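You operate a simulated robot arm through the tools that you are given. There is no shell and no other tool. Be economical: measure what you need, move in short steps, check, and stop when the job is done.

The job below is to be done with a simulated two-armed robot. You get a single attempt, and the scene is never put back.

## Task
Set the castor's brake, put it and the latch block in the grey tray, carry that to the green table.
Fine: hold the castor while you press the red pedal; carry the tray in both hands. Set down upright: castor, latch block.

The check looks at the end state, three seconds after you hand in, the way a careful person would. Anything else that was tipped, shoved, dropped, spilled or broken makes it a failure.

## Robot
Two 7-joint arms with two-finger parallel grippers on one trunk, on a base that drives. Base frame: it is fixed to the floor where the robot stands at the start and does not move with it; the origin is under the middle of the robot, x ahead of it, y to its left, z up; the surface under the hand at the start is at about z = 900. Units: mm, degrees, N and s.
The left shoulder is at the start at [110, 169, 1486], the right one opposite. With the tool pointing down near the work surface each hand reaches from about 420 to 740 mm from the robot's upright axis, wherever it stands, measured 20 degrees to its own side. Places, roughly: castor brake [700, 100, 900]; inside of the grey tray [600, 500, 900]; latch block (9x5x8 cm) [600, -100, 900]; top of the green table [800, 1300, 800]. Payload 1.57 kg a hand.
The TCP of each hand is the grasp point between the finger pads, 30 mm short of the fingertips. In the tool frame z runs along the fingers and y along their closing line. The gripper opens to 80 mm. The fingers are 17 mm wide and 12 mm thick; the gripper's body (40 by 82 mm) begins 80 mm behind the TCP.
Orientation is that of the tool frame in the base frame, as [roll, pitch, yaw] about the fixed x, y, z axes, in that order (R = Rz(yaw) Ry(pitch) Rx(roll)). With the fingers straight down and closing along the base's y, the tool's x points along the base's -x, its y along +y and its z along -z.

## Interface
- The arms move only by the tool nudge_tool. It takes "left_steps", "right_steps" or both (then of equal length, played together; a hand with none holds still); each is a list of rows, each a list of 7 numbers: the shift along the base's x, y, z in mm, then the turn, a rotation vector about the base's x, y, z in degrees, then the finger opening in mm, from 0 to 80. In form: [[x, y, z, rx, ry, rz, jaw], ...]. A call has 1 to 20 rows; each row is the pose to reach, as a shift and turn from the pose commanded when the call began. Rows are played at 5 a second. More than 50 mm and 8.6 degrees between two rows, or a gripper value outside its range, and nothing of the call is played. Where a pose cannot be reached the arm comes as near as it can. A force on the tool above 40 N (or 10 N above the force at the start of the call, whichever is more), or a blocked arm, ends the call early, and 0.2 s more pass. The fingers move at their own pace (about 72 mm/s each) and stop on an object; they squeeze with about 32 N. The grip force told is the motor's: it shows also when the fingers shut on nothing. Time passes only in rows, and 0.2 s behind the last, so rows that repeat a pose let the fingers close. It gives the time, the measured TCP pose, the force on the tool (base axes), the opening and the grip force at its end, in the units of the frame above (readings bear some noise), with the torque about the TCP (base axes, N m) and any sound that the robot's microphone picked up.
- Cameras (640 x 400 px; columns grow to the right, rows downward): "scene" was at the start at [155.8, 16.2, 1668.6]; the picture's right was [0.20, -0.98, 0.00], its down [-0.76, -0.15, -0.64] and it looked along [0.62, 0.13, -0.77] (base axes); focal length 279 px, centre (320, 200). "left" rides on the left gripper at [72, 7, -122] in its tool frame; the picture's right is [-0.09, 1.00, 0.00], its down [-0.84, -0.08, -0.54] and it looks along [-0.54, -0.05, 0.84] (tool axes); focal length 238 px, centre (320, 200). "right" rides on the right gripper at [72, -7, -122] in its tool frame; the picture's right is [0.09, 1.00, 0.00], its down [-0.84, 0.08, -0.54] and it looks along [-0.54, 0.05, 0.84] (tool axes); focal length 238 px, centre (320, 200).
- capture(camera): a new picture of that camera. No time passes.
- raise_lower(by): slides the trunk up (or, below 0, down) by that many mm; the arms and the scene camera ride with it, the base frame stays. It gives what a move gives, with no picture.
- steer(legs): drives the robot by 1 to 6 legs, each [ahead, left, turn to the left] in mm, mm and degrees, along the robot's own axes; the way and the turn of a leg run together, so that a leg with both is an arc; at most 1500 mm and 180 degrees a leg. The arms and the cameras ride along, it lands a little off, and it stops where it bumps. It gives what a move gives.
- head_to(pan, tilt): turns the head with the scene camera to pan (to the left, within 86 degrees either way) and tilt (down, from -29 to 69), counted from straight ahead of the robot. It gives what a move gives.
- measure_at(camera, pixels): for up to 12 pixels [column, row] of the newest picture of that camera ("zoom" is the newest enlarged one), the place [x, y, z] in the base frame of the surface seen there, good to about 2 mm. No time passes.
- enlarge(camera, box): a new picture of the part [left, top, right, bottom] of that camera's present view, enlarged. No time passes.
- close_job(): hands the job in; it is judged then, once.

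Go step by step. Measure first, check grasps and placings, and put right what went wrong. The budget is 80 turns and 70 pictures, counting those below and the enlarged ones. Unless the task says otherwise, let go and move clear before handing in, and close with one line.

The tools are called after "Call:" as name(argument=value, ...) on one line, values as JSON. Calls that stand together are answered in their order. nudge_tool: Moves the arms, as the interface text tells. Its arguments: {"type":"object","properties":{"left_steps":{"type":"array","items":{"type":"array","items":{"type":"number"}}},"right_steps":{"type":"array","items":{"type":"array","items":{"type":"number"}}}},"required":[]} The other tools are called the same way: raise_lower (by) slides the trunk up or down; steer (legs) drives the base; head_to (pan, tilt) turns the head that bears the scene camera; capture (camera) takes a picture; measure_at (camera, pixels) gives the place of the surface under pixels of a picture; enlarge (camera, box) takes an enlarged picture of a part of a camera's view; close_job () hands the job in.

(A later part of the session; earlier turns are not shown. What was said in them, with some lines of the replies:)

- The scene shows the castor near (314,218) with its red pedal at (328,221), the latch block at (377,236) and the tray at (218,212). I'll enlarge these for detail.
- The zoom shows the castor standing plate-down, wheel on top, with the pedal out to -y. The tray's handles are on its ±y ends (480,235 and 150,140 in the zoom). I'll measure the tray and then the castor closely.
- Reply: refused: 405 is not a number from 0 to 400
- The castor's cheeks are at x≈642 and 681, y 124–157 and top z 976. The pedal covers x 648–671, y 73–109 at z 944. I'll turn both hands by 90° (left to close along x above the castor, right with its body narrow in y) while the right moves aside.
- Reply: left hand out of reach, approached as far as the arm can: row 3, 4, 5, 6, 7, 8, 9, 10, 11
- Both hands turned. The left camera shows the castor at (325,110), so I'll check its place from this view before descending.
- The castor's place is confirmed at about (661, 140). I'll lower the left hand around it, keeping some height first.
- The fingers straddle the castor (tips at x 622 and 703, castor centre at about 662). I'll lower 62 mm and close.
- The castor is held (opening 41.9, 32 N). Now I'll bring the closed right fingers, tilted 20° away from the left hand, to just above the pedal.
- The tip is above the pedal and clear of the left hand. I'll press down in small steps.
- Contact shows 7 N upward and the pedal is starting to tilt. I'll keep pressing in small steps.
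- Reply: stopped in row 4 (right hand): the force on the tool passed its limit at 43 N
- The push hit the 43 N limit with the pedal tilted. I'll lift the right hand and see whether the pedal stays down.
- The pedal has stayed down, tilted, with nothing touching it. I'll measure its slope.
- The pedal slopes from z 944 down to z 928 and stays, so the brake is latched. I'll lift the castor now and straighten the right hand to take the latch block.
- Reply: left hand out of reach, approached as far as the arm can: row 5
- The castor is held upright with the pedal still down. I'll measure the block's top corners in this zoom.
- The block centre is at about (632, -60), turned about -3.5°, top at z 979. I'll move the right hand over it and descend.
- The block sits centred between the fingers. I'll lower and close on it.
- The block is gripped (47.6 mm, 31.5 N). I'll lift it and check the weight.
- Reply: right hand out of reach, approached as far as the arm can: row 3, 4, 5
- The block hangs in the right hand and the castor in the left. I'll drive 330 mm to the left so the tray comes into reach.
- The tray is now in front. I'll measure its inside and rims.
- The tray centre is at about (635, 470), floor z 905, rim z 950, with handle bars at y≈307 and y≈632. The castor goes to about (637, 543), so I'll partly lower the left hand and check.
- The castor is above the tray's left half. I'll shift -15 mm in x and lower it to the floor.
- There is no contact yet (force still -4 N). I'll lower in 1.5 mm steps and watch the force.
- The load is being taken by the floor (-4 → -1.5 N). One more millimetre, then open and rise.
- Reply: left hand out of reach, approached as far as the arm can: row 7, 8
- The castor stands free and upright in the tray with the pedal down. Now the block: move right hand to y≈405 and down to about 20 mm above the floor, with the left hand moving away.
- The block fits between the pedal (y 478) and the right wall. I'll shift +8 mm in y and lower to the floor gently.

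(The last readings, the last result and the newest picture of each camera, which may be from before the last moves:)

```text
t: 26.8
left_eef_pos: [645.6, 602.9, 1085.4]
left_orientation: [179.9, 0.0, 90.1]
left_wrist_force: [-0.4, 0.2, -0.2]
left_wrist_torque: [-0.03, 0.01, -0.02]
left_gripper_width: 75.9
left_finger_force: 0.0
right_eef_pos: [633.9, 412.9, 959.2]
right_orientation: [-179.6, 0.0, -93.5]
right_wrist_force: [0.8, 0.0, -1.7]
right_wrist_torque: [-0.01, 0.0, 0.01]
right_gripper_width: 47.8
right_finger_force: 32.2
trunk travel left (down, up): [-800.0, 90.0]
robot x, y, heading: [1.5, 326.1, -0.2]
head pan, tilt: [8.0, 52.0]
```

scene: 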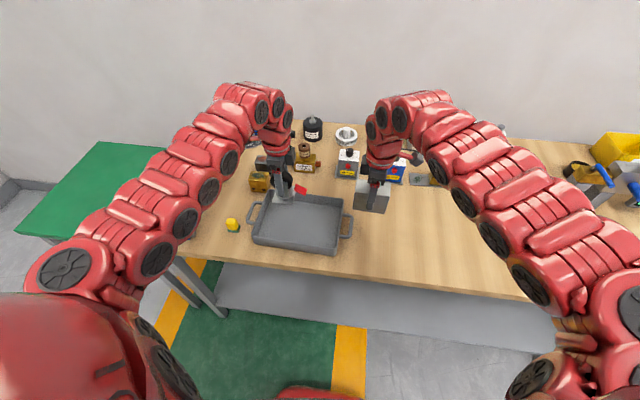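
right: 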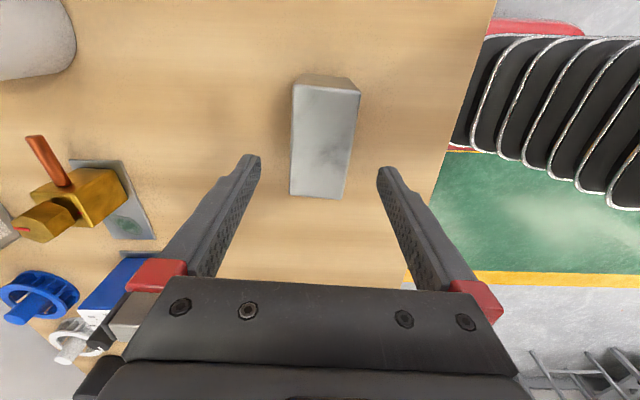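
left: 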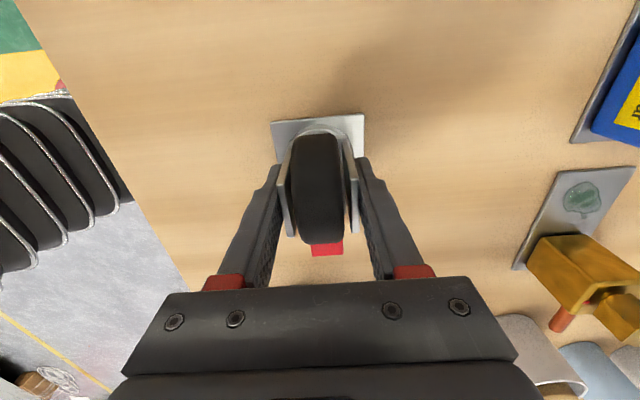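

No floor contact yet. I'll lower further in 1 mm steps.

Call:
nudge_tool(right_steps=[[0, 0, -1, 0, 0, 0, 38], [0, 0, -2, 0, 0, 0, 38], [0, 0, -2, 0, 0, 0, 38]])

Call:
enlarge(camera="scene", box=[290, 190, 360, 240])

```text
t: 27.6
left_eef_pos: [645.1, 603.6, 1085.5]
left_orientation: [179.8, 0.0, 90.0]
left_wrist_force: [1.0, 0.1, 0.2]
left_wrist_torque: [0.05, 0.0, 0.01]
left_gripper_width: 76.1
left_finger_force: 0.1
right_eef_pos: [633.8, 414.1, 958.6]
right_orientation: [-179.6, 0.2, -93.5]
right_wrist_force: [1.6, 1.4, 12.0]
right_wrist_torque: [0.67, 0.15, -0.09]
right_gripper_width: 47.7
right_finger_force: 32.2
trunk travel left (down, up): [-800.0, 90.0]
robot x, y, heading: [2.2, 331.6, -0.0]
head pan, tilt: [8.0, 52.0]
```

```text
8.00 times, centred on (325, 215) of scene
```

zoom: 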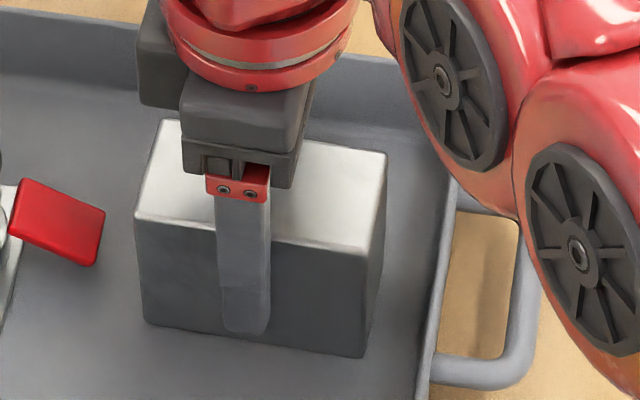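

The block rests on the floor (12 N). I'll release, rise, and then turn both hands to close along y for the handles.

Call:
nudge_tool(right_steps=[[0, 0, 1, 0, 0, 0, 46], [0, 0, 1, 0, 0, 0, 54], [0, 0, 1, 0, 0, 0, 74], [0, 0, 1, 0, 0, 0, 74], [0, 0, 30, 0, 0, 0, 74], [0, 0, 75, 0, 0, 0, 74], [0, 0, 120, 0, 0, 0, 74]])

Call:
nudge_tool(right_steps=[[0, -35, 0, 0, 0, -8.5, 70], [0, -70, 0, 0, 0, -17, 60], [0, -100, 0, 0, 0, -25.5, 50], [0, -110, 0, 0, 0, -34, 40], [0, -110, 0, 0, 0, -42.5, 34], [0, -110, 0, 0, 0, -51, 34], [0, -110, 0, 0, 0, -59.5, 34], [0, -110, 0, 0, 0, -68, 34], [0, -110, 0, 0, 0, -76.5, 34], [0, -110, 0, 0, 0, -85, 34], [0, -110, 0, 0, 0, -89, 34]], left_steps=[[0, 10, 0, 0, 0, 8.5, 70], [0, 20, 0, 0, 0, 17, 60], [0, 30, 0, 0, 0, 25.5, 50], [0, 30, 0, 0, 0, 34, 40], [0, 30, 0, 0, 0, 42.5, 34], [0, 30, 0, 0, 0, 51, 34], [0, 30, 0, 0, 0, 59.5, 34], [0, 30, 0, 0, 0, 68, 34], [0, 30, 0, 0, 0, 76.5, 34], [0, 30, 0, 0, 0, 85, 34], [0, 30, 0, 0, 0, 87.5, 34]])

Call:
steer(legs=[[0, 140, 0]])

Call:
head_to(pan=0, tilt=52)

Call:
capture(camera="scene")

```text
t: 29.2
left_eef_pos: [645.7, 603.5, 1085.5]
left_orientation: [179.9, 0.0, 90.0]
left_wrist_force: [-0.2, -0.1, 0.0]
left_wrist_torque: [0.0, -0.02, -0.01]
left_gripper_width: 75.9
left_finger_force: 0.1
right_eef_pos: [633.1, 412.6, 1078.8]
right_orientation: [-179.9, 0.0, -93.5]
right_wrist_force: [-0.1, -0.3, 0.2]
right_wrist_torque: [0.0, 0.03, 0.0]
right_gripper_width: 74.2
right_finger_force: 0.0
trunk travel left (down, up): [-800.0, 90.0]
robot x, y, heading: [-0.3, 325.5, 0.1]
head pan, tilt: [8.0, 52.0]
```

```text
t: 31.6
left_eef_pos: [647.0, 635.5, 1084.1]
left_orientation: [179.9, -0.1, 177.7]
left_wrist_force: [-0.1, -0.1, -0.1]
left_wrist_torque: [0.0, -0.03, -0.03]
left_gripper_width: 34.0
left_finger_force: 0.1
right_eef_pos: [634.7, 302.8, 1078.0]
right_orientation: [-179.7, -0.1, 177.4]
right_wrist_force: [-0.3, -0.5, -0.4]
right_wrist_torque: [0.02, -0.02, 0.01]
right_gripper_width: 34.0
right_finger_force: 0.0
trunk travel left (down, up): [-800.0, 90.0]
robot x, y, heading: [1.9, 331.0, -0.1]
head pan, tilt: [8.0, 52.0]
```

```text
t: 33.0
left_eef_pos: [646.5, 775.5, 1084.2]
left_orientation: [179.8, 0.0, 177.4]
left_wrist_force: [-0.2, 0.4, 0.5]
left_wrist_torque: [0.03, 0.02, 0.03]
left_gripper_width: 34.1
left_finger_force: 0.1
right_eef_pos: [635.3, 444.6, 1077.5]
right_orientation: [-179.8, 0.0, 177.4]
right_wrist_force: [-1.3, -0.6, -0.3]
right_wrist_torque: [0.02, -0.02, 0.0]
right_gripper_width: 33.6
right_finger_force: 0.2
trunk travel left (down, up): [-800.0, 90.0]
robot x, y, heading: [1.9, 474.7, -0.3]
head pan, tilt: [8.0, 52.0]
```

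```text
t: 33.7
left_eef_pos: [647.1, 778.0, 1083.5]
left_orientation: [179.8, 0.1, 177.4]
left_wrist_force: [-0.3, -0.3, -0.2]
left_wrist_torque: [-0.01, -0.02, -0.01]
left_gripper_width: 33.9
left_finger_force: 0.1
right_eef_pos: [635.4, 445.4, 1077.2]
right_orientation: [-179.7, 0.0, 177.5]
right_wrist_force: [-0.9, 0.0, 0.4]
right_wrist_torque: [0.01, 0.03, 0.03]
right_gripper_width: 33.9
right_finger_force: 0.1
trunk travel left (down, up): [-800.0, 90.0]
robot x, y, heading: [-0.3, 473.9, -0.3]
head pan, tilt: [0.0, 52.0]
```

```text
37 pictures are left
```

scene: 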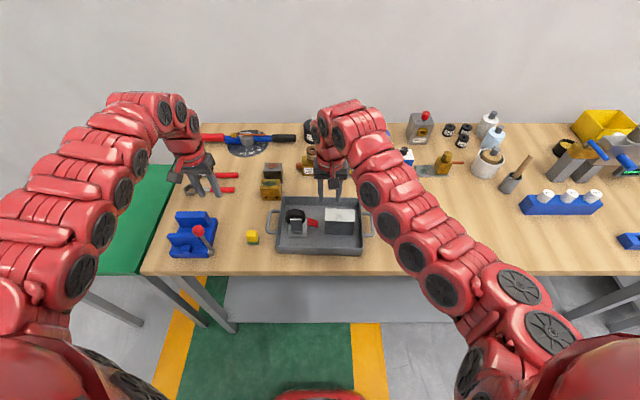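

The base now stands in front of the tray with both items in it. I'll measure the handles and the green table.

Call:
enlarge(camera="scene", box=[250, 180, 390, 270])

Call:
measure_at(camera="zoom", pixels=[[80, 150], [85, 190], [75, 235], [95, 235], [100, 145], [556, 180], [545, 140], [550, 235], [530, 235], [93, 190], [535, 190], [86, 170]])

Call:
measure_at(camera="scene", pixels=[[150, 180], [30, 250], [140, 265], [120, 250], [145, 170], [90, 265], [170, 200], [145, 270]])

```text
4.44 times, centred on (320, 225) of scene
```

zoom: 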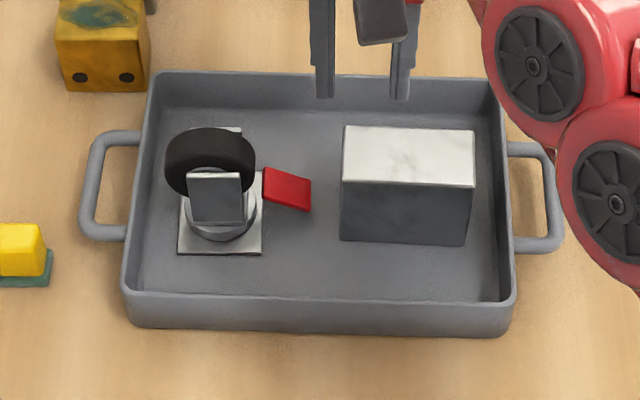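

```text
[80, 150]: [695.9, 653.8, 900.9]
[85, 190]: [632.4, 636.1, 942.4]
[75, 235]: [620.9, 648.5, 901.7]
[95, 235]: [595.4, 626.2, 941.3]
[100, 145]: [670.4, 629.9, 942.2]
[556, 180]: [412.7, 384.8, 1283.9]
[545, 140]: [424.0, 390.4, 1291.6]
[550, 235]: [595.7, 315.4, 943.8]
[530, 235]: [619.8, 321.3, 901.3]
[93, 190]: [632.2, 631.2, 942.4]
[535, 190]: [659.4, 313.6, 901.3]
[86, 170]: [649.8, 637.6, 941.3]
```

```text
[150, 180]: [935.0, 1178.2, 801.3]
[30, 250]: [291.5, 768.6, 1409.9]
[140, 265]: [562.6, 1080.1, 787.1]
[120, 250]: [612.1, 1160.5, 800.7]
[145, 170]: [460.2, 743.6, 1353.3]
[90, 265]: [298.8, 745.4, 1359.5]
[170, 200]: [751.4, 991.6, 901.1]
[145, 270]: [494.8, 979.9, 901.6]
```

Handle bars: left about (638, 633) and right about (630, 308), top z ≈ 942. I'll bring both hands above them and look with the hand cameras.

Call:
nudge_tool(left_steps=[[0, -40, 0, 0, 0, 0, 34], [-4, -80, 0, 0, 0, 0, 34], [-7, -120, 0, 0, 0, 0, 34], [-7, -144, 0, 0, 0, 0, 34], [-7, -144, -40, 0, 0, 0, 34], [-7, -144, -60, 0, 0, 0, 34], [-7, -144, -60, 0, 0, 0, 34]], right_steps=[[0, -40, 0, 0, 0, 0, 34], [-4, -80, 0, 0, 0, 0, 34], [-5, -120, 0, 0, 0, 0, 34], [-5, -137, 0, 0, 0, 0, 34], [-5, -137, -40, 0, 0, 0, 34], [-5, -137, -54, 0, 0, 0, 34], [-5, -137, -54, 0, 0, 0, 34]])

Call:
capture(camera="left")

Call:
capture(camera="right")

```text
t: 35.3
left_eef_pos: [640.0, 633.3, 1025.5]
left_orientation: [179.9, 0.0, 177.4]
left_wrist_force: [-0.2, 0.2, -0.1]
left_wrist_torque: [0.0, -0.03, -0.06]
left_gripper_width: 33.6
left_finger_force: 0.0
left hand out of reach, approached as far as the arm can: row 3, 4
right_eef_pos: [628.7, 308.1, 1024.3]
right_orientation: [-179.7, 0.1, 177.5]
right_wrist_force: [-0.2, -0.2, -0.2]
right_wrist_torque: [0.0, 0.03, 0.0]
right_gripper_width: 34.2
right_finger_force: 0.0
right hand out of reach, approached as far as the arm can: row 2, 3, 4
trunk travel left (down, up): [-800.0, 90.0]
robot x, y, heading: [2.5, 469.2, 0.1]
head pan, tilt: [0.0, 52.0]
```

```text
35 pictures are left
```

left: 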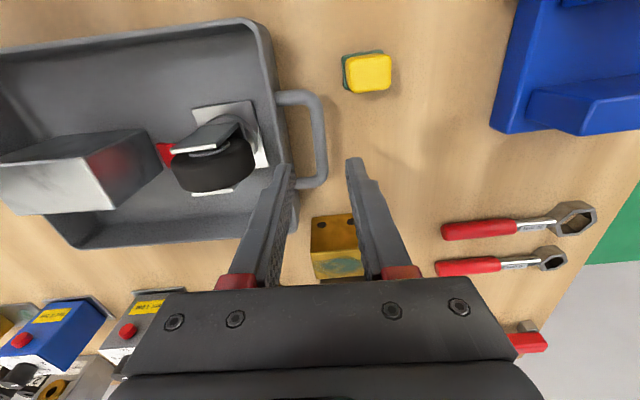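

```text
34 pictures are left
```

right: 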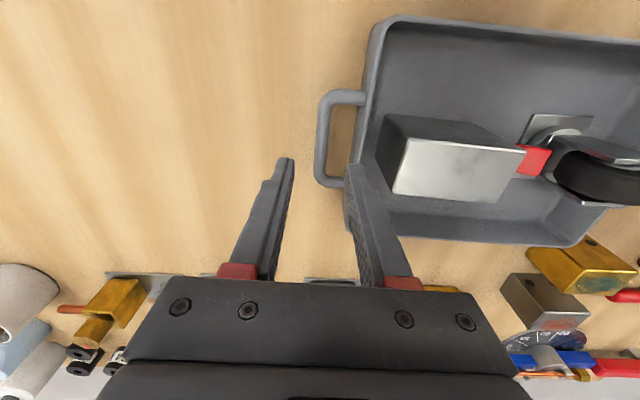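

Call:
measure_at(camera="left", pixels=[[313, 110], [318, 130], [318, 160], [325, 130], [282, 130], [300, 98], [295, 140], [276, 100], [313, 170]])

Call:
measure_at(camera="right", pixels=[[327, 110], [323, 130], [320, 150], [320, 165], [340, 97], [345, 130], [362, 110], [355, 130], [352, 150], [330, 182]])

```text
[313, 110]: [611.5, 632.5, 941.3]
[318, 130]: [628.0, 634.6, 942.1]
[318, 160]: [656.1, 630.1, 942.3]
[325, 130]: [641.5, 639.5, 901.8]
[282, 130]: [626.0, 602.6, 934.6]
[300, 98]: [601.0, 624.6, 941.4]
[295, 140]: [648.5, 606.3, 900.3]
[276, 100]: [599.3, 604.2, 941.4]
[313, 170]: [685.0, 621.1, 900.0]
```

```text
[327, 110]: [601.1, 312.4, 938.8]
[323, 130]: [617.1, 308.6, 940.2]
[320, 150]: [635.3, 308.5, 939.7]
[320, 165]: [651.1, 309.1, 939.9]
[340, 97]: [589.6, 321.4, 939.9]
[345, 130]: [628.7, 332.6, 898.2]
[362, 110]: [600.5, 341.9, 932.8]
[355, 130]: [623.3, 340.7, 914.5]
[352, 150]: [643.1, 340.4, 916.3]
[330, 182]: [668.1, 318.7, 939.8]
```

Bars: left centre y≈632.5 with wall at 603, right centre y≈308.7 with wall at 341. I'll narrow the jaws to 25 mm and lower partway for a check.

Call:
nudge_tool(left_steps=[[0, 0, 0, 0, 0, 0, 25], [-1, 0, -25, 0, 0, 0, 25], [-1, 0, -48, 0, 0, 0, 25], [-1, 0, -48, 0, 0, 0, 25]], right_steps=[[0, 0, 0, 0, 0, 0, 25], [0, 0, -25, 0, 0, 0, 25], [0, 0, -47, 0, 0, 0, 25], [0, 0, -47, 0, 0, 0, 25]])

Call:
enlarge(camera="left", box=[240, 80, 400, 280])

Call:
enlarge(camera="right", box=[240, 80, 400, 280])

```text
t: 36.3
left_eef_pos: [639.1, 632.9, 976.9]
left_orientation: [179.9, 0.1, 177.3]
left_wrist_force: [-0.8, 0.3, -0.7]
left_wrist_torque: [-0.01, 0.01, 0.01]
left_gripper_width: 25.0
left_finger_force: 0.0
right_eef_pos: [629.2, 308.3, 977.1]
right_orientation: [-179.6, 0.0, 177.4]
right_wrist_force: [0.3, -0.2, -0.5]
right_wrist_torque: [0.01, -0.02, 0.02]
right_gripper_width: 24.7
right_finger_force: 0.1
trunk travel left (down, up): [-800.0, 90.0]
robot x, y, heading: [-3.3, 471.8, -0.2]
head pan, tilt: [0.0, 52.0]
```

```text
2.00 times, centred on (320, 180) of left
```

zoom: 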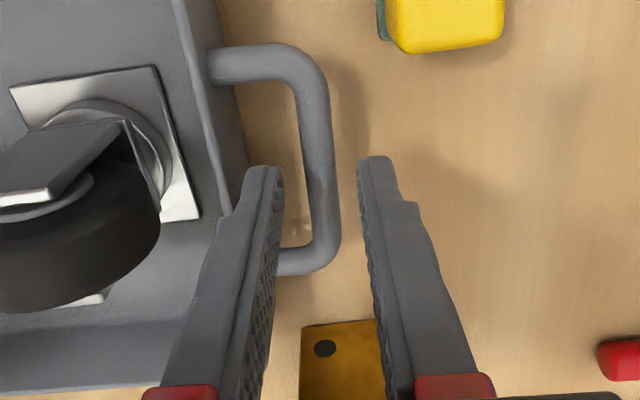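

```text
2.00 times, centred on (320, 180) of right
```

zoom: 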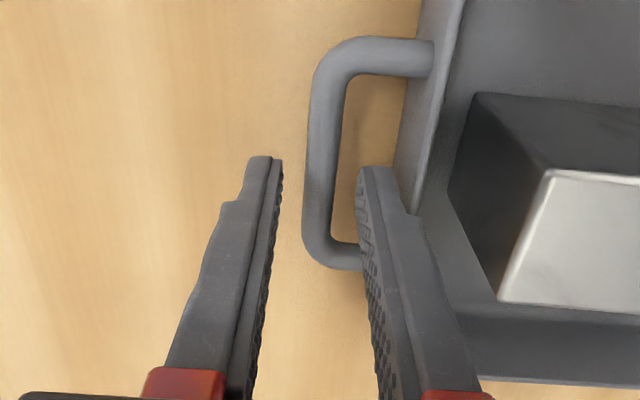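

Both bars lie between the fingers with the inner finger clear of the walls. I'll lower 39 mm, watch the force, and close.

Call:
nudge_tool(left_steps=[[0, 0.5, -15, 0, 0, 0, 25], [0, 0.5, -30, 0, 0, 0, 25], [0, 0.5, -39, 0, 0, 0, 25], [0, 0.5, -39, 0, 0, 0, 16], [0, 0.5, -39, 0, 0, 0, 8], [0, 0.5, -39, 0, 0, 0, 2], [0, 0.5, -39, 0, 0, 0, 2]], right_steps=[[0, 0, -15, 0, 0, 0, 25], [0, 0, -30, 0, 0, 0, 25], [0, 0, -39, 0, 0, 0, 25], [0, 0, -39, 0, 0, 0, 16], [0, 0, -39, 0, 0, 0, 8], [0, 0, -39, 0, 0, 0, 2], [0, 0, -39, 0, 0, 0, 2]])

Call:
capture(camera="scene")

```text
t: 37.9
left_eef_pos: [639.3, 632.5, 937.4]
left_orientation: [-179.9, -0.1, 177.4]
left_wrist_force: [-1.6, -15.8, 0.4]
left_wrist_torque: [-0.02, 0.21, -0.13]
left_gripper_width: 11.3
left_finger_force: 28.4
right_eef_pos: [629.0, 309.9, 938.0]
right_orientation: [-179.9, -0.1, 177.6]
right_wrist_force: [-1.3, 16.1, 0.7]
right_wrist_torque: [-0.02, -0.05, 0.43]
right_gripper_width: 11.3
right_finger_force: 29.7
trunk travel left (down, up): [-800.0, 90.0]
robot x, y, heading: [2.0, 473.1, -0.2]
head pan, tilt: [0.0, 52.0]
```

```text
31 pictures are left
```

scene: 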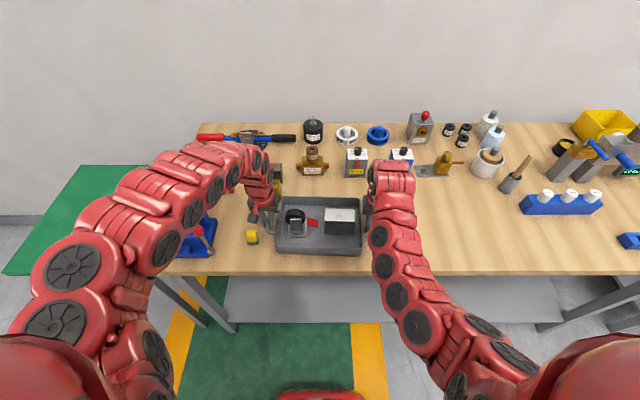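

Both handles are gripped (11.3 mm), with about 16 N of opposing pull between the hands. I'll ease that inward a little and then lift with the trunk.

Call:
nudge_tool(left_steps=[[0, -0.7, 0, 0, 0, 0, 2], [0, -0.7, 0, 0, 0, 0, 2]], right_steps=[[0, 0.8, 0, 0, 0, 0, 2], [0, 0.8, 0, 0, 0, 0, 2]])

Call:
raise_lower(by=15)

Call:
enlarge(camera="scene", box=[230, 170, 410, 270])

```text
t: 38.5
left_eef_pos: [638.7, 632.1, 938.6]
left_orientation: [179.9, 0.0, 177.5]
left_wrist_force: [0.0, -17.1, -0.6]
left_wrist_torque: [-0.03, 0.43, -0.17]
left_gripper_width: 11.4
left_finger_force: 29.5
right_eef_pos: [629.5, 309.7, 938.5]
right_orientation: [-179.9, 0.0, 177.5]
right_wrist_force: [-1.5, 17.3, 3.4]
right_wrist_torque: [0.02, 0.3, 0.42]
right_gripper_width: 11.6
right_finger_force: 28.8
trunk travel left (down, up): [-800.0, 90.0]
robot x, y, heading: [2.6, 470.0, 0.0]
head pan, tilt: [0.0, 52.0]
```

```text
t: 39.1
left_eef_pos: [640.0, 633.3, 952.1]
left_orientation: [179.9, 0.0, 177.4]
left_wrist_force: [-0.1, -20.9, -4.5]
left_wrist_torque: [-0.02, 0.04, -0.14]
left_gripper_width: 11.4
left_finger_force: 29.4
right_eef_pos: [630.1, 310.5, 950.9]
right_orientation: [-179.7, -0.1, 177.4]
right_wrist_force: [-0.5, 19.2, -4.1]
right_wrist_torque: [0.05, -0.01, 0.41]
right_gripper_width: 11.4
right_finger_force: 28.8
trunk travel left (down, up): [-815.0, 75.0]
robot x, y, heading: [0.2, 471.3, 0.0]
head pan, tilt: [0.0, 52.0]
```

```text
3.56 times, centred on (320, 220) of scene
```

zoom: 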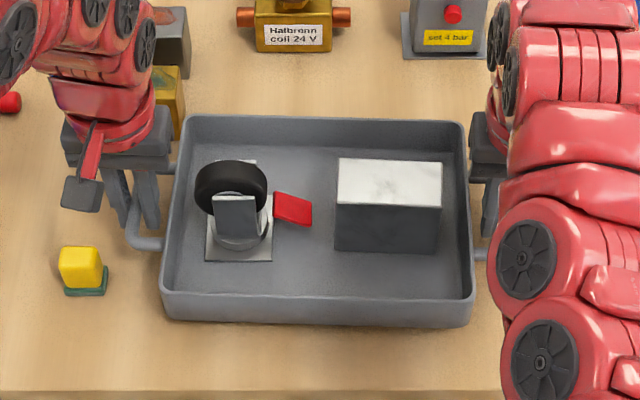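

The tray is lifted level, but the hands still pull apart by about 20 N. I'll ease 3 mm inward in total and read the change.

Call:
nudge_tool(left_steps=[[0, -1.5, 0, 0, 0, 0, 2], [0, -1.5, 0, 0, 0, 0, 2]], right_steps=[[0, 1.5, 0, 0, 0, 0, 2], [0, 1.5, 0, 0, 0, 0, 2]])

```text
t: 39.7
left_eef_pos: [640.6, 632.7, 952.8]
left_orientation: [179.9, 0.0, 177.4]
left_wrist_force: [0.6, -10.8, -4.3]
left_wrist_torque: [-0.04, -0.09, -0.16]
left_gripper_width: 11.3
left_finger_force: 28.5
right_eef_pos: [631.9, 310.6, 950.6]
right_orientation: [-179.6, -0.2, 177.3]
right_wrist_force: [-0.1, 13.1, -4.2]
right_wrist_torque: [0.05, 0.13, 0.46]
right_gripper_width: 11.4
right_finger_force: 28.8
trunk travel left (down, up): [-815.0, 75.0]
robot x, y, heading: [-0.9, 475.1, -0.1]
head pan, tilt: [0.0, 52.0]
```

Easing works. I'll ease a bit more, raise the trunk, and look toward the green table.

Call:
nudge_tool(left_steps=[[0, -1.7, 0, 0, 0, 0, 2], [0, -1.7, 0, 0, 0, 0, 2]], right_steps=[[0, 1.7, 0, 0, 0, 0, 2], [0, 1.7, 0, 0, 0, 0, 2]])

Call:
raise_lower(by=60)

Call:
head_to(pan=55, tilt=45)

Call:
capture(camera="scene")

```text
t: 40.3
left_eef_pos: [640.2, 632.3, 952.4]
left_orientation: [179.8, 0.0, 177.5]
left_wrist_force: [0.7, 7.9, -4.7]
left_wrist_torque: [-0.01, -0.21, -0.16]
left_gripper_width: 11.3
left_finger_force: 28.9
right_eef_pos: [631.3, 309.1, 952.8]
right_orientation: [-179.4, 0.0, 177.2]
right_wrist_force: [-2.0, -8.1, -4.2]
right_wrist_torque: [0.04, 0.26, 0.51]
right_gripper_width: 11.4
right_finger_force: 29.2
trunk travel left (down, up): [-815.0, 75.0]
robot x, y, heading: [3.2, 472.2, 0.0]
head pan, tilt: [0.0, 52.0]
```

```text
t: 41.3
left_eef_pos: [640.2, 630.8, 1011.6]
left_orientation: [179.7, 0.0, 177.5]
left_wrist_force: [2.2, 28.2, -3.7]
left_wrist_torque: [0.09, 0.06, -0.14]
left_gripper_width: 11.7
left_finger_force: 29.1
right_eef_pos: [630.8, 309.0, 1011.9]
right_orientation: [-179.3, 0.0, 177.2]
right_wrist_force: [-2.2, -29.5, -3.2]
right_wrist_torque: [0.03, -0.08, 0.47]
right_gripper_width: 11.9
right_finger_force: 29.1
trunk travel left (down, up): [-875.0, 15.0]
robot x, y, heading: [-1.3, 472.7, -0.1]
head pan, tilt: [0.0, 52.0]
```

```text
t: 42.5
left_eef_pos: [640.7, 631.4, 1012.2]
left_orientation: [179.8, 0.0, 177.4]
left_wrist_force: [1.8, 36.9, -4.6]
left_wrist_torque: [0.07, 0.15, -0.16]
left_gripper_width: 11.5
left_finger_force: 28.7
right_eef_pos: [629.9, 309.9, 1011.0]
right_orientation: [-179.2, -0.1, 177.2]
right_wrist_force: [-1.3, -37.7, -3.4]
right_wrist_torque: [-0.02, -0.13, 0.44]
right_gripper_width: 12.0
right_finger_force: 29.2
trunk travel left (down, up): [-875.0, 15.0]
robot x, y, heading: [2.3, 466.5, 0.1]
head pan, tilt: [55.0, 45.0]
```

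```text
29 pictures are left
```

scene: 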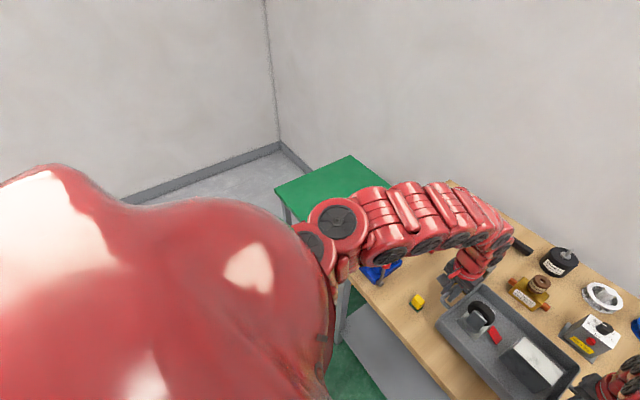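

The force has crept the other way (37 N inward squeeze). I'll back off about 1.2 mm per hand and let it settle.

Call:
nudge_tool(left_steps=[[0, 1.2, 0, 0, 0, 0, 2], [0, 1.2, 0, 0, 0, 0, 2], [0, 1.2, 0, 0, 0, 0, 2], [0, 1.2, 0, 0, 0, 0, 2], [0, 1.2, 0, 0, 0, 0, 2]], right_steps=[[0, -1.2, 0, 0, 0, 0, 2], [0, -1.2, 0, 0, 0, 0, 2], [0, -1.2, 0, 0, 0, 0, 2], [0, -1.2, 0, 0, 0, 0, 2], [0, -1.2, 0, 0, 0, 0, 2]])

Call:
measure_at(camera="scene", pixels=[[278, 188], [300, 222], [350, 156], [315, 205], [385, 275], [375, 262], [350, 180], [418, 300], [345, 290], [420, 370]])

```text
t: 43.7
left_eef_pos: [639.7, 631.1, 1012.3]
left_orientation: [179.9, -0.1, 177.4]
left_wrist_force: [1.7, 31.2, -4.7]
left_wrist_torque: [0.08, -0.03, -0.16]
left_gripper_width: 11.3
left_finger_force: 29.2
right_eef_pos: [630.7, 309.9, 1011.4]
right_orientation: [-179.4, 0.0, 177.3]
right_wrist_force: [-2.3, -31.1, -4.0]
right_wrist_torque: [0.0, 0.05, 0.48]
right_gripper_width: 11.4
right_finger_force: 29.3
trunk travel left (down, up): [-875.0, 15.0]
robot x, y, heading: [-1.2, 470.9, -0.2]
head pan, tilt: [55.0, 45.0]
```

```text
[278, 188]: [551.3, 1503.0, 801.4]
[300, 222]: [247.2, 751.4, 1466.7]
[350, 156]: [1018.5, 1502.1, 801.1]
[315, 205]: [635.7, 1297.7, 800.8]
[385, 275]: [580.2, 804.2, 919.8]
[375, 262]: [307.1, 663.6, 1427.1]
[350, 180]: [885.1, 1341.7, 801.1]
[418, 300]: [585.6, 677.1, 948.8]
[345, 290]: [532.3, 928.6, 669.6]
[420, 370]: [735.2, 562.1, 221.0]
```

The green table spans x 551–1018, y about 1085–1503, at z 801. The force is settling slowly, so I'll back off another 0.8 mm per hand.

Call:
nudge_tool(left_steps=[[0, 0.8, 0, 0, 0, 0, 2], [0, 0.8, 0, 0, 0, 0, 2], [0, 0.8, 0, 0, 0, 0, 2], [0, 0.8, 0, 0, 0, 0, 2], [0, 0.8, 0, 0, 0, 0, 2]], right_steps=[[0, -0.8, 0, 0, 0, 0, 2], [0, -0.8, 0, 0, 0, 0, 2], [0, -0.8, 0, 0, 0, 0, 2], [0, -0.8, 0, 0, 0, 0, 2], [0, -0.8, 0, 0, 0, 0, 2]])

Call:
measure_at(camera="scene", pixels=[[130, 203], [280, 145], [220, 80], [240, 170], [180, 190]])

```text
t: 44.9
left_eef_pos: [638.6, 633.1, 1013.0]
left_orientation: [179.9, -0.1, 177.4]
left_wrist_force: [0.9, 22.0, -4.5]
left_wrist_torque: [0.06, -0.07, -0.15]
left_gripper_width: 11.4
left_finger_force: 29.1
right_eef_pos: [630.2, 309.2, 1011.1]
right_orientation: [-179.7, -0.1, 177.4]
right_wrist_force: [-1.6, -21.8, -3.6]
right_wrist_torque: [-0.01, 0.05, 0.46]
right_gripper_width: 11.9
right_finger_force: 28.8
trunk travel left (down, up): [-875.0, 15.0]
robot x, y, heading: [3.3, 470.4, 0.2]
head pan, tilt: [55.0, 45.0]
```

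```text
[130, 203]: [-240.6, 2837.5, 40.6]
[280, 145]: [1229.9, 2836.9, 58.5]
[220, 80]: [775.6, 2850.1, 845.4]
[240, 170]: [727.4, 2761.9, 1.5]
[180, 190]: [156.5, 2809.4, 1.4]
```

The squeeze is dropping (22 N) and the tray is steady. I'll drive back 330 mm to clear the bench.

Call:
steer(legs=[[-330, 0, 0]])

Call:
head_to(pan=0, tilt=60)

Call:
capture(camera="scene")

```text
t: 47.1
left_eef_pos: [304.2, 632.9, 1011.1]
left_orientation: [179.9, -0.2, 177.4]
left_wrist_force: [1.5, 20.9, -5.1]
left_wrist_torque: [0.02, 0.05, -0.12]
left_gripper_width: 11.6
left_finger_force: 28.8
right_eef_pos: [294.7, 309.6, 1009.8]
right_orientation: [-179.6, -0.1, 177.5]
right_wrist_force: [-1.4, -19.4, -4.4]
right_wrist_torque: [-0.02, 0.02, 0.44]
right_gripper_width: 11.5
right_finger_force: 28.9
trunk travel left (down, up): [-875.0, 15.0]
robot x, y, heading: [-335.9, 472.2, 0.0]
head pan, tilt: [55.0, 45.0]
```

```text
t: 48.4
left_eef_pos: [304.0, 631.7, 1012.1]
left_orientation: [179.9, 0.0, 177.5]
left_wrist_force: [0.4, 2.0, -5.0]
left_wrist_torque: [0.01, -0.03, -0.11]
left_gripper_width: 11.2
left_finger_force: 28.6
right_eef_pos: [295.7, 309.1, 1010.8]
right_orientation: [-179.6, -0.1, 177.4]
right_wrist_force: [-2.1, -1.2, -3.8]
right_wrist_torque: [-0.02, 0.01, 0.47]
right_gripper_width: 11.4
right_finger_force: 29.0
trunk travel left (down, up): [-875.0, 15.0]
robot x, y, heading: [-334.7, 472.8, -0.1]
head pan, tilt: [0.0, 60.0]
```

```text
28 pictures are left
```

scene: 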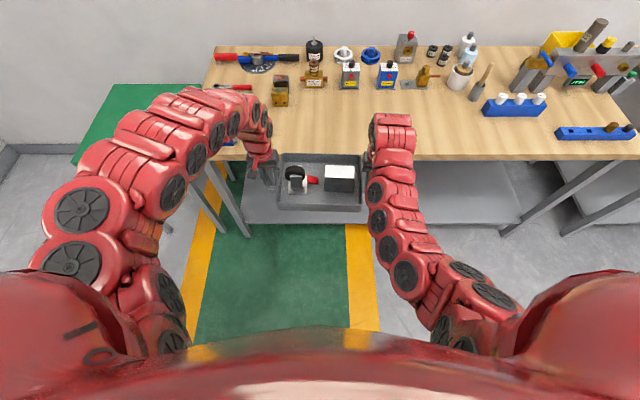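

The tray is clear of the bench and the hand force is near zero. I'll nudge 0.6 mm inward to stop the drift and drive 825 mm left.

Call:
nudge_tool(left_steps=[[0, -0.5, 0, 0, 0, 0, 2]], right_steps=[[0, 0.5, 0, 0, 0, 0, 2]])

Call:
steer(legs=[[0, 825, 0]])

Call:
capture(camera="scene")

```text
t: 48.8
left_eef_pos: [305.2, 632.1, 1012.6]
left_orientation: [179.8, -0.2, 177.4]
left_wrist_force: [1.0, 4.2, -5.1]
left_wrist_torque: [0.03, -0.04, -0.16]
left_gripper_width: 11.5
left_finger_force: 28.7
right_eef_pos: [294.4, 312.2, 1011.8]
right_orientation: [-179.6, -0.2, 177.5]
right_wrist_force: [-0.8, -4.4, -3.9]
right_wrist_torque: [0.0, 0.04, 0.45]
right_gripper_width: 11.6
right_finger_force: 29.0
trunk travel left (down, up): [-875.0, 15.0]
robot x, y, heading: [-336.6, 473.7, -0.2]
head pan, tilt: [0.0, 60.0]
```

```text
t: 53.2
left_eef_pos: [306.6, 1457.1, 1013.1]
left_orientation: [179.7, -0.1, 177.4]
left_wrist_force: [1.5, 19.6, -4.9]
left_wrist_torque: [0.06, -0.02, -0.17]
left_gripper_width: 11.6
left_finger_force: 28.9
right_eef_pos: [297.0, 1134.3, 1010.9]
right_orientation: [-179.6, 0.0, 177.1]
right_wrist_force: [-2.0, -19.6, -4.0]
right_wrist_torque: [-0.05, 0.02, 0.48]
right_gripper_width: 11.5
right_finger_force: 29.0
trunk travel left (down, up): [-875.0, 15.0]
robot x, y, heading: [-333.4, 1294.3, -0.2]
head pan, tilt: [0.0, 60.0]
```

```text
27 pictures are left
```

scene: 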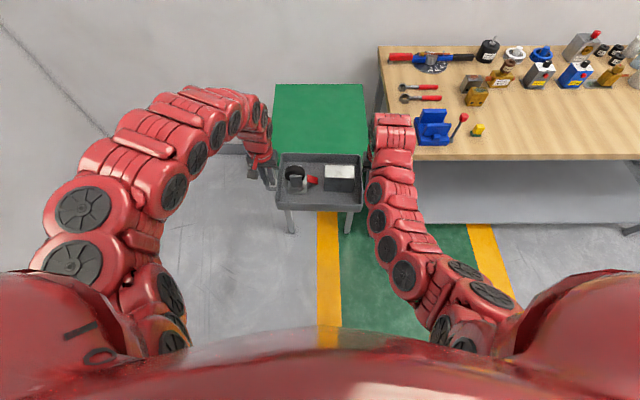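

The tray is in front of the green table. I'll measure the table's and bench's edges relative to the right arm.

Call:
measure_at(camera="scene", pixels=[[276, 88], [364, 86], [366, 140], [274, 140], [382, 60], [382, 90], [430, 140], [460, 118], [395, 125], [415, 158], [320, 200], [375, 110]])

```text
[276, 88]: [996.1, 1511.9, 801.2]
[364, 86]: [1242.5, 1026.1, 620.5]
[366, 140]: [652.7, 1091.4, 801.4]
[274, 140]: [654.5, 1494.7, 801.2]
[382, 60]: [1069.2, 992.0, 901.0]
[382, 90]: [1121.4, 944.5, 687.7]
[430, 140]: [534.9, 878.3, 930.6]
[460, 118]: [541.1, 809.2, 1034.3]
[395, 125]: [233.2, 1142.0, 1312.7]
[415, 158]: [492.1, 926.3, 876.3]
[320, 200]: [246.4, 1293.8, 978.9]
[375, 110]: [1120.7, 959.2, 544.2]
```

The bench edge is at y 992 and the green table is clear. I'll trim the squeeze and drive forward 400 mm.

Call:
nudge_tool(left_steps=[[0, 0.3, 0, 0, 0, 0, 2]], right_steps=[[0, -0.3, 0, 0, 0, 0, 2]])

Call:
steer(legs=[[400, 0, 0]])

Call:
raise_lower(by=-120)

Call:
capture(camera="scene")

```text
t: 53.6
left_eef_pos: [307.2, 1456.9, 1011.8]
left_orientation: [179.9, -0.1, 177.3]
left_wrist_force: [1.2, -3.2, -5.1]
left_wrist_torque: [0.03, 0.31, -0.13]
left_gripper_width: 11.2
left_finger_force: 28.5
right_eef_pos: [295.1, 1134.9, 1010.8]
right_orientation: [-179.6, -0.2, 177.3]
right_wrist_force: [-0.3, 3.4, -3.5]
right_wrist_torque: [0.04, -0.32, 0.48]
right_gripper_width: 11.2
right_finger_force: 28.8
trunk travel left (down, up): [-875.0, 15.0]
robot x, y, heading: [-333.1, 1296.0, -0.2]
head pan, tilt: [0.0, 60.0]
```

```text
t: 56.1
left_eef_pos: [704.6, 1460.6, 1012.0]
left_orientation: [179.8, 0.0, 177.6]
left_wrist_force: [0.4, -11.8, -3.9]
left_wrist_torque: [-0.05, 0.0, -0.16]
left_gripper_width: 11.0
left_finger_force: 28.9
right_eef_pos: [697.0, 1140.1, 1011.2]
right_orientation: [-179.6, 0.0, 177.6]
right_wrist_force: [-1.3, 12.3, -3.3]
right_wrist_torque: [-0.01, 0.0, 0.45]
right_gripper_width: 11.2
right_finger_force: 29.1
trunk travel left (down, up): [-875.0, 15.0]
robot x, y, heading: [64.7, 1299.4, 0.0]
head pan, tilt: [0.0, 60.0]
```

```text
t: 57.6
left_eef_pos: [705.2, 1460.7, 892.9]
left_orientation: [179.9, 0.0, 177.6]
left_wrist_force: [1.5, -0.5, -4.2]
left_wrist_torque: [-0.01, -0.15, -0.12]
left_gripper_width: 11.3
left_finger_force: 29.1
right_eef_pos: [696.6, 1138.4, 891.9]
right_orientation: [-179.7, 0.0, 177.5]
right_wrist_force: [-1.5, 1.9, -3.7]
right_wrist_torque: [-0.02, 0.15, 0.48]
right_gripper_width: 11.6
right_finger_force: 28.7
trunk travel left (down, up): [-755.0, 135.0]
robot x, y, heading: [65.8, 1295.9, -0.0]
head pan, tilt: [0.0, 60.0]
```

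```text
26 pictures are left
```

scene: 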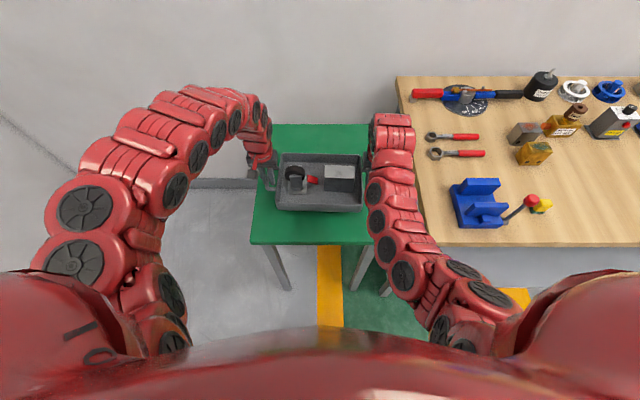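

The tray is over the green table with low hand forces. It needs about 52 mm more, so I'll go down 45 and then finer.

Call:
raise_lower(by=-45)

Call:
raise_lower(by=-4)

Call:
raise_lower(by=-2)

Call:
enlarge(camera="scene", box=[240, 120, 400, 250])

```text
t: 58.5
left_eef_pos: [705.2, 1460.6, 847.3]
left_orientation: [179.9, -0.1, 177.6]
left_wrist_force: [0.8, -2.0, -5.4]
left_wrist_torque: [0.0, 0.0, -0.13]
left_gripper_width: 11.2
left_finger_force: 28.4
right_eef_pos: [697.6, 1138.6, 847.5]
right_orientation: [-179.5, 0.0, 177.6]
right_wrist_force: [-2.0, 1.6, -3.4]
right_wrist_torque: [-0.02, -0.03, 0.48]
right_gripper_width: 11.8
right_finger_force: 29.6
trunk travel left (down, up): [-710.0, 180.0]
robot x, y, heading: [66.1, 1299.6, 0.2]
head pan, tilt: [0.0, 60.0]
```

```text
t: 59.0
left_eef_pos: [703.5, 1460.4, 843.3]
left_orientation: [179.8, 0.0, 177.6]
left_wrist_force: [1.2, -2.3, -5.0]
left_wrist_torque: [0.04, 0.03, -0.14]
left_gripper_width: 11.6
left_finger_force: 28.7
right_eef_pos: [696.5, 1137.5, 841.3]
right_orientation: [-179.6, 0.1, 177.5]
right_wrist_force: [-1.0, 1.7, -3.4]
right_wrist_torque: [-0.04, -0.07, 0.46]
right_gripper_width: 11.6
right_finger_force: 29.0
trunk travel left (down, up): [-706.0, 184.0]
robot x, y, heading: [63.7, 1297.5, -0.2]
head pan, tilt: [0.0, 60.0]
```

```text
t: 59.5
left_eef_pos: [705.6, 1460.7, 840.7]
left_orientation: [179.9, -0.1, 177.5]
left_wrist_force: [0.9, -1.5, -4.2]
left_wrist_torque: [-0.01, 0.07, -0.14]
left_gripper_width: 11.3
left_finger_force: 29.3
right_eef_pos: [697.3, 1139.5, 838.8]
right_orientation: [-179.6, -0.1, 177.6]
right_wrist_force: [-1.4, 1.2, -3.2]
right_wrist_torque: [-0.01, -0.06, 0.46]
right_gripper_width: 11.3
right_finger_force: 29.2
trunk travel left (down, up): [-704.0, 186.0]
robot x, y, heading: [65.4, 1300.0, 0.2]
head pan, tilt: [0.0, 60.0]
```

```text
3.08 times, centred on (320, 185) of scene
```

zoom: 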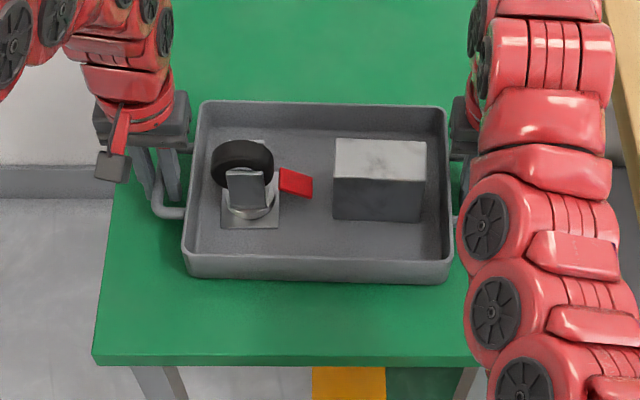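

Still no table contact (z forces unchanged). I'll continue down in small steps.

Call:
raise_lower(by=-1.5)

Call:
raise_lower(by=-1.5)

```text
t: 60.0
left_eef_pos: [704.2, 1460.9, 839.6]
left_orientation: [179.9, -0.1, 177.6]
left_wrist_force: [1.5, -2.1, -3.9]
left_wrist_torque: [0.02, 0.04, -0.16]
left_gripper_width: 11.4
left_finger_force: 29.2
right_eef_pos: [696.4, 1137.4, 838.2]
right_orientation: [-179.7, -0.1, 177.5]
right_wrist_force: [-1.0, 2.3, -3.4]
right_wrist_torque: [0.04, -0.01, 0.43]
right_gripper_width: 11.9
right_finger_force: 28.7
trunk travel left (down, up): [-703.0, 187.0]
robot x, y, heading: [65.3, 1299.8, 0.1]
head pan, tilt: [0.0, 60.0]
```

```text
t: 60.5
left_eef_pos: [705.6, 1460.3, 839.2]
left_orientation: [179.9, 0.1, 177.6]
left_wrist_force: [1.3, -2.3, -4.0]
left_wrist_torque: [0.01, -0.09, -0.13]
left_gripper_width: 11.4
left_finger_force: 28.8
right_eef_pos: [696.8, 1138.3, 836.8]
right_orientation: [-179.6, 0.0, 177.5]
right_wrist_force: [-1.2, 1.6, 0.3]
right_wrist_torque: [0.03, 0.08, 0.47]
right_gripper_width: 11.6
right_finger_force: 29.0
trunk travel left (down, up): [-701.0, 189.0]
robot x, y, heading: [64.6, 1297.1, 0.0]
head pan, tilt: [0.0, 60.0]
```

The right side is touching (z force -3.4 → +0.3). I'll lower 1–2 mm more so the left side rests too.

Call:
raise_lower(by=-1.5)

```text
t: 61.0
left_eef_pos: [704.6, 1460.8, 838.3]
left_orientation: [179.9, 0.1, 177.6]
left_wrist_force: [4.2, -3.3, 6.0]
left_wrist_torque: [0.0, 0.47, -0.15]
left_gripper_width: 11.2
left_finger_force: 28.8
right_eef_pos: [695.5, 1137.7, 837.8]
right_orientation: [-179.6, 0.2, 177.6]
right_wrist_force: [4.1, 3.0, 9.7]
right_wrist_torque: [-0.01, 0.26, 0.43]
right_gripper_width: 11.4
right_finger_force: 29.2
trunk travel left (down, up): [-700.0, 190.0]
robot x, y, heading: [67.3, 1298.9, 0.1]
head pan, tilt: [0.0, 60.0]
```

Both sides now rest on the table (+6 and +9.7 N). I'll open the jaws to 26 mm and rise straight up with the trunk.

Call:
nudge_tool(left_steps=[[0, 0, 0, 0, 0, 0, 14], [0, 0, 0, 0, 0, 0, 20], [0, 0, 0, 0, 0, 0, 26], [0, 0, 0, 0, 0, 0, 26]], right_steps=[[0, 0, 0, 0, 0, 0, 14], [0, 0, 0, 0, 0, 0, 20], [0, 0, 0, 0, 0, 0, 26], [0, 0, 0, 0, 0, 0, 26]])

Call:
raise_lower(by=20)

Call:
enlarge(camera="scene", box=[240, 120, 400, 250])

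```text
t: 62.0
left_eef_pos: [704.6, 1460.8, 837.2]
left_orientation: [179.9, 0.0, 177.6]
left_wrist_force: [-0.7, -0.2, -0.3]
left_wrist_torque: [0.0, -0.02, -0.03]
left_gripper_width: 26.1
left_finger_force: 0.1
right_eef_pos: [695.4, 1138.8, 835.7]
right_orientation: [-179.6, 0.0, 177.6]
right_wrist_force: [0.7, -0.4, -0.5]
right_wrist_torque: [-0.01, 0.0, 0.0]
right_gripper_width: 26.1
right_finger_force: 0.2
trunk travel left (down, up): [-700.0, 190.0]
robot x, y, heading: [62.5, 1294.6, 0.4]
head pan, tilt: [0.0, 60.0]
```

```text
t: 62.7
left_eef_pos: [704.8, 1461.3, 857.3]
left_orientation: [179.9, 0.0, 177.6]
left_wrist_force: [0.3, 0.9, -0.1]
left_wrist_torque: [0.01, 0.01, -0.02]
left_gripper_width: 26.0
left_finger_force: 0.1
right_eef_pos: [696.7, 1138.2, 857.1]
right_orientation: [-179.5, 0.0, 177.6]
right_wrist_force: [-0.2, -0.3, 0.5]
right_wrist_torque: [0.05, 0.0, 0.02]
right_gripper_width: 25.9
right_finger_force: 0.1
trunk travel left (down, up): [-720.0, 170.0]
robot x, y, heading: [63.5, 1300.1, 0.1]
head pan, tilt: [0.0, 60.0]
```

```text
3.08 times, centred on (320, 185) of scene
```

zoom: 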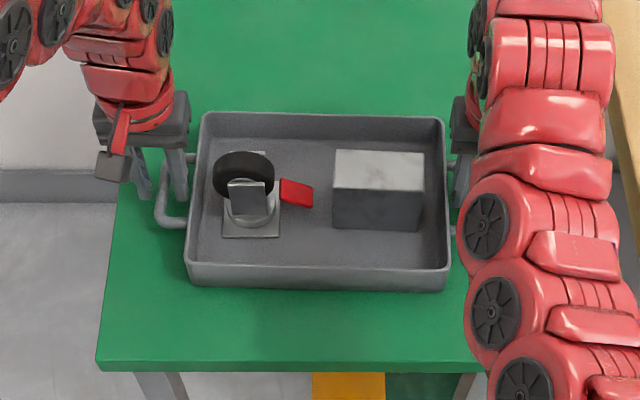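

The tray stays on the table as the fingers come free. I'll rise 130 mm more, drive back, and take a last look.

Call:
raise_lower(by=130)

Call:
steer(legs=[[-300, 0, 0]])

Call:
head_to(pan=0, tilt=48)

Call:
capture(camera="scene")

Call:
enlarge(camera="scene", box=[250, 130, 390, 220])

```text
t: 64.3
left_eef_pos: [705.1, 1459.8, 987.9]
left_orientation: [179.9, 0.0, 177.6]
left_wrist_force: [0.0, -0.3, -0.7]
left_wrist_torque: [-0.01, 0.02, 0.0]
left_gripper_width: 26.0
left_finger_force: 0.0
right_eef_pos: [697.2, 1138.4, 985.3]
right_orientation: [-179.6, 0.0, 177.5]
right_wrist_force: [0.2, -0.8, 0.3]
right_wrist_torque: [0.0, 0.0, -0.06]
right_gripper_width: 26.0
right_finger_force: 0.0
trunk travel left (down, up): [-850.0, 40.0]
robot x, y, heading: [60.5, 1296.9, 0.4]
head pan, tilt: [0.0, 60.0]
```

```text
t: 66.3
left_eef_pos: [405.9, 1461.0, 987.0]
left_orientation: [179.9, 0.0, 177.6]
left_wrist_force: [0.2, 0.3, -0.2]
left_wrist_torque: [0.0, 0.02, 0.0]
left_gripper_width: 25.9
left_finger_force: 0.0
right_eef_pos: [398.4, 1137.2, 984.7]
right_orientation: [-179.6, 0.0, 177.5]
right_wrist_force: [-0.2, -0.4, 0.0]
right_wrist_torque: [-0.03, -0.01, 0.0]
right_gripper_width: 25.9
right_finger_force: 0.1
trunk travel left (down, up): [-850.0, 40.0]
robot x, y, heading: [-227.1, 1299.1, 0.0]
head pan, tilt: [0.0, 60.0]
```

```text
t: 67.1
left_eef_pos: [405.2, 1459.9, 988.3]
left_orientation: [179.9, 0.0, 177.6]
left_wrist_force: [0.0, 0.4, 0.0]
left_wrist_torque: [0.0, 0.0, 0.01]
left_gripper_width: 26.0
left_finger_force: 0.1
right_eef_pos: [396.2, 1138.5, 987.3]
right_orientation: [-179.6, 0.0, 177.6]
right_wrist_force: [-0.9, -0.1, -0.4]
right_wrist_torque: [0.0, 0.02, 0.01]
right_gripper_width: 26.0
right_finger_force: 0.0
trunk travel left (down, up): [-850.0, 40.0]
robot x, y, heading: [-227.7, 1294.5, 0.1]
head pan, tilt: [0.0, 48.0]
```

```text
23 pictures are left
```

scene: 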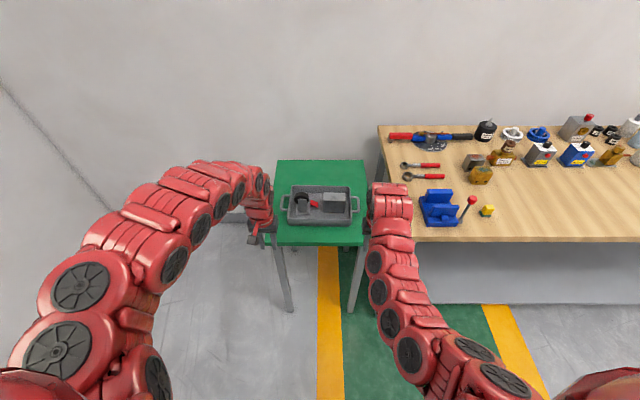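

```text
4.44 times, centred on (320, 175) of scene
```

zoom: 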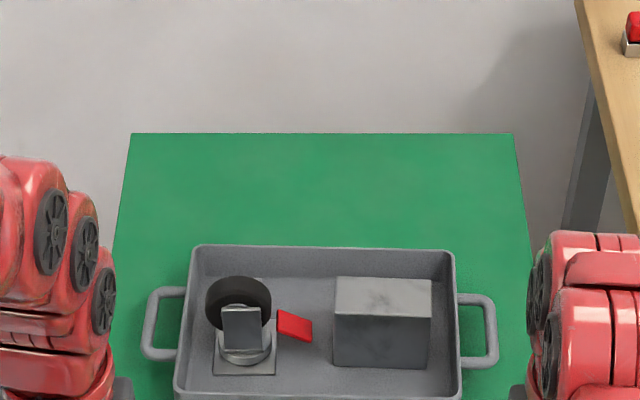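

The tray sits on the green table with the castor and block upright, both hands clear and the bench items undisturbed. I'll check the pedal slope once more.

Call:
enlarge(camera="scene", box=[290, 185, 350, 225])

Call:
measure_at(camera="zoom", pixels=[[215, 165], [215, 195], [280, 185], [270, 212], [245, 190], [100, 235], [180, 235]])

```text
10.00 times, centred on (320, 205) of scene
```

zoom: 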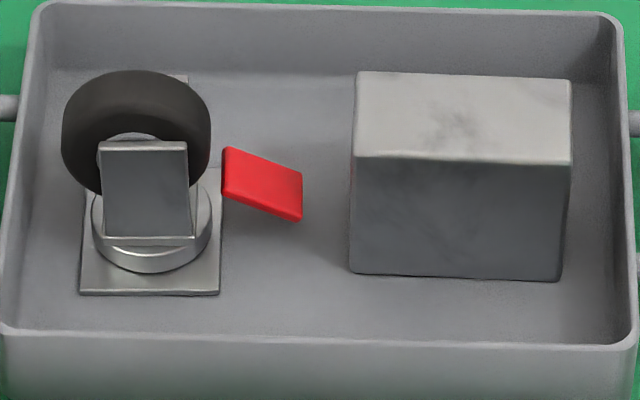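

```text
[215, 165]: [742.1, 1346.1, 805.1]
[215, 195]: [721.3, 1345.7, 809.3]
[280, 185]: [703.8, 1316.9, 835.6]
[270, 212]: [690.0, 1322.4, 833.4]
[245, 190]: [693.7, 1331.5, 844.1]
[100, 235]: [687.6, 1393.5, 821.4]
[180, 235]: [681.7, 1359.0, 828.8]
```

The pedal is still about 30° down, at the stop it reached when pressed, and everything is upright and clear. I'll hand in.

Call:
close_job()

```text
The job is handed in.
```

The job is handed in: the castor and the latch block stand upright in the grey tray, which is on the green table with both hands clear. The castor's brake pedal stayed about 30° down, where it met a hard stop, but I heard no click to confirm it latched.
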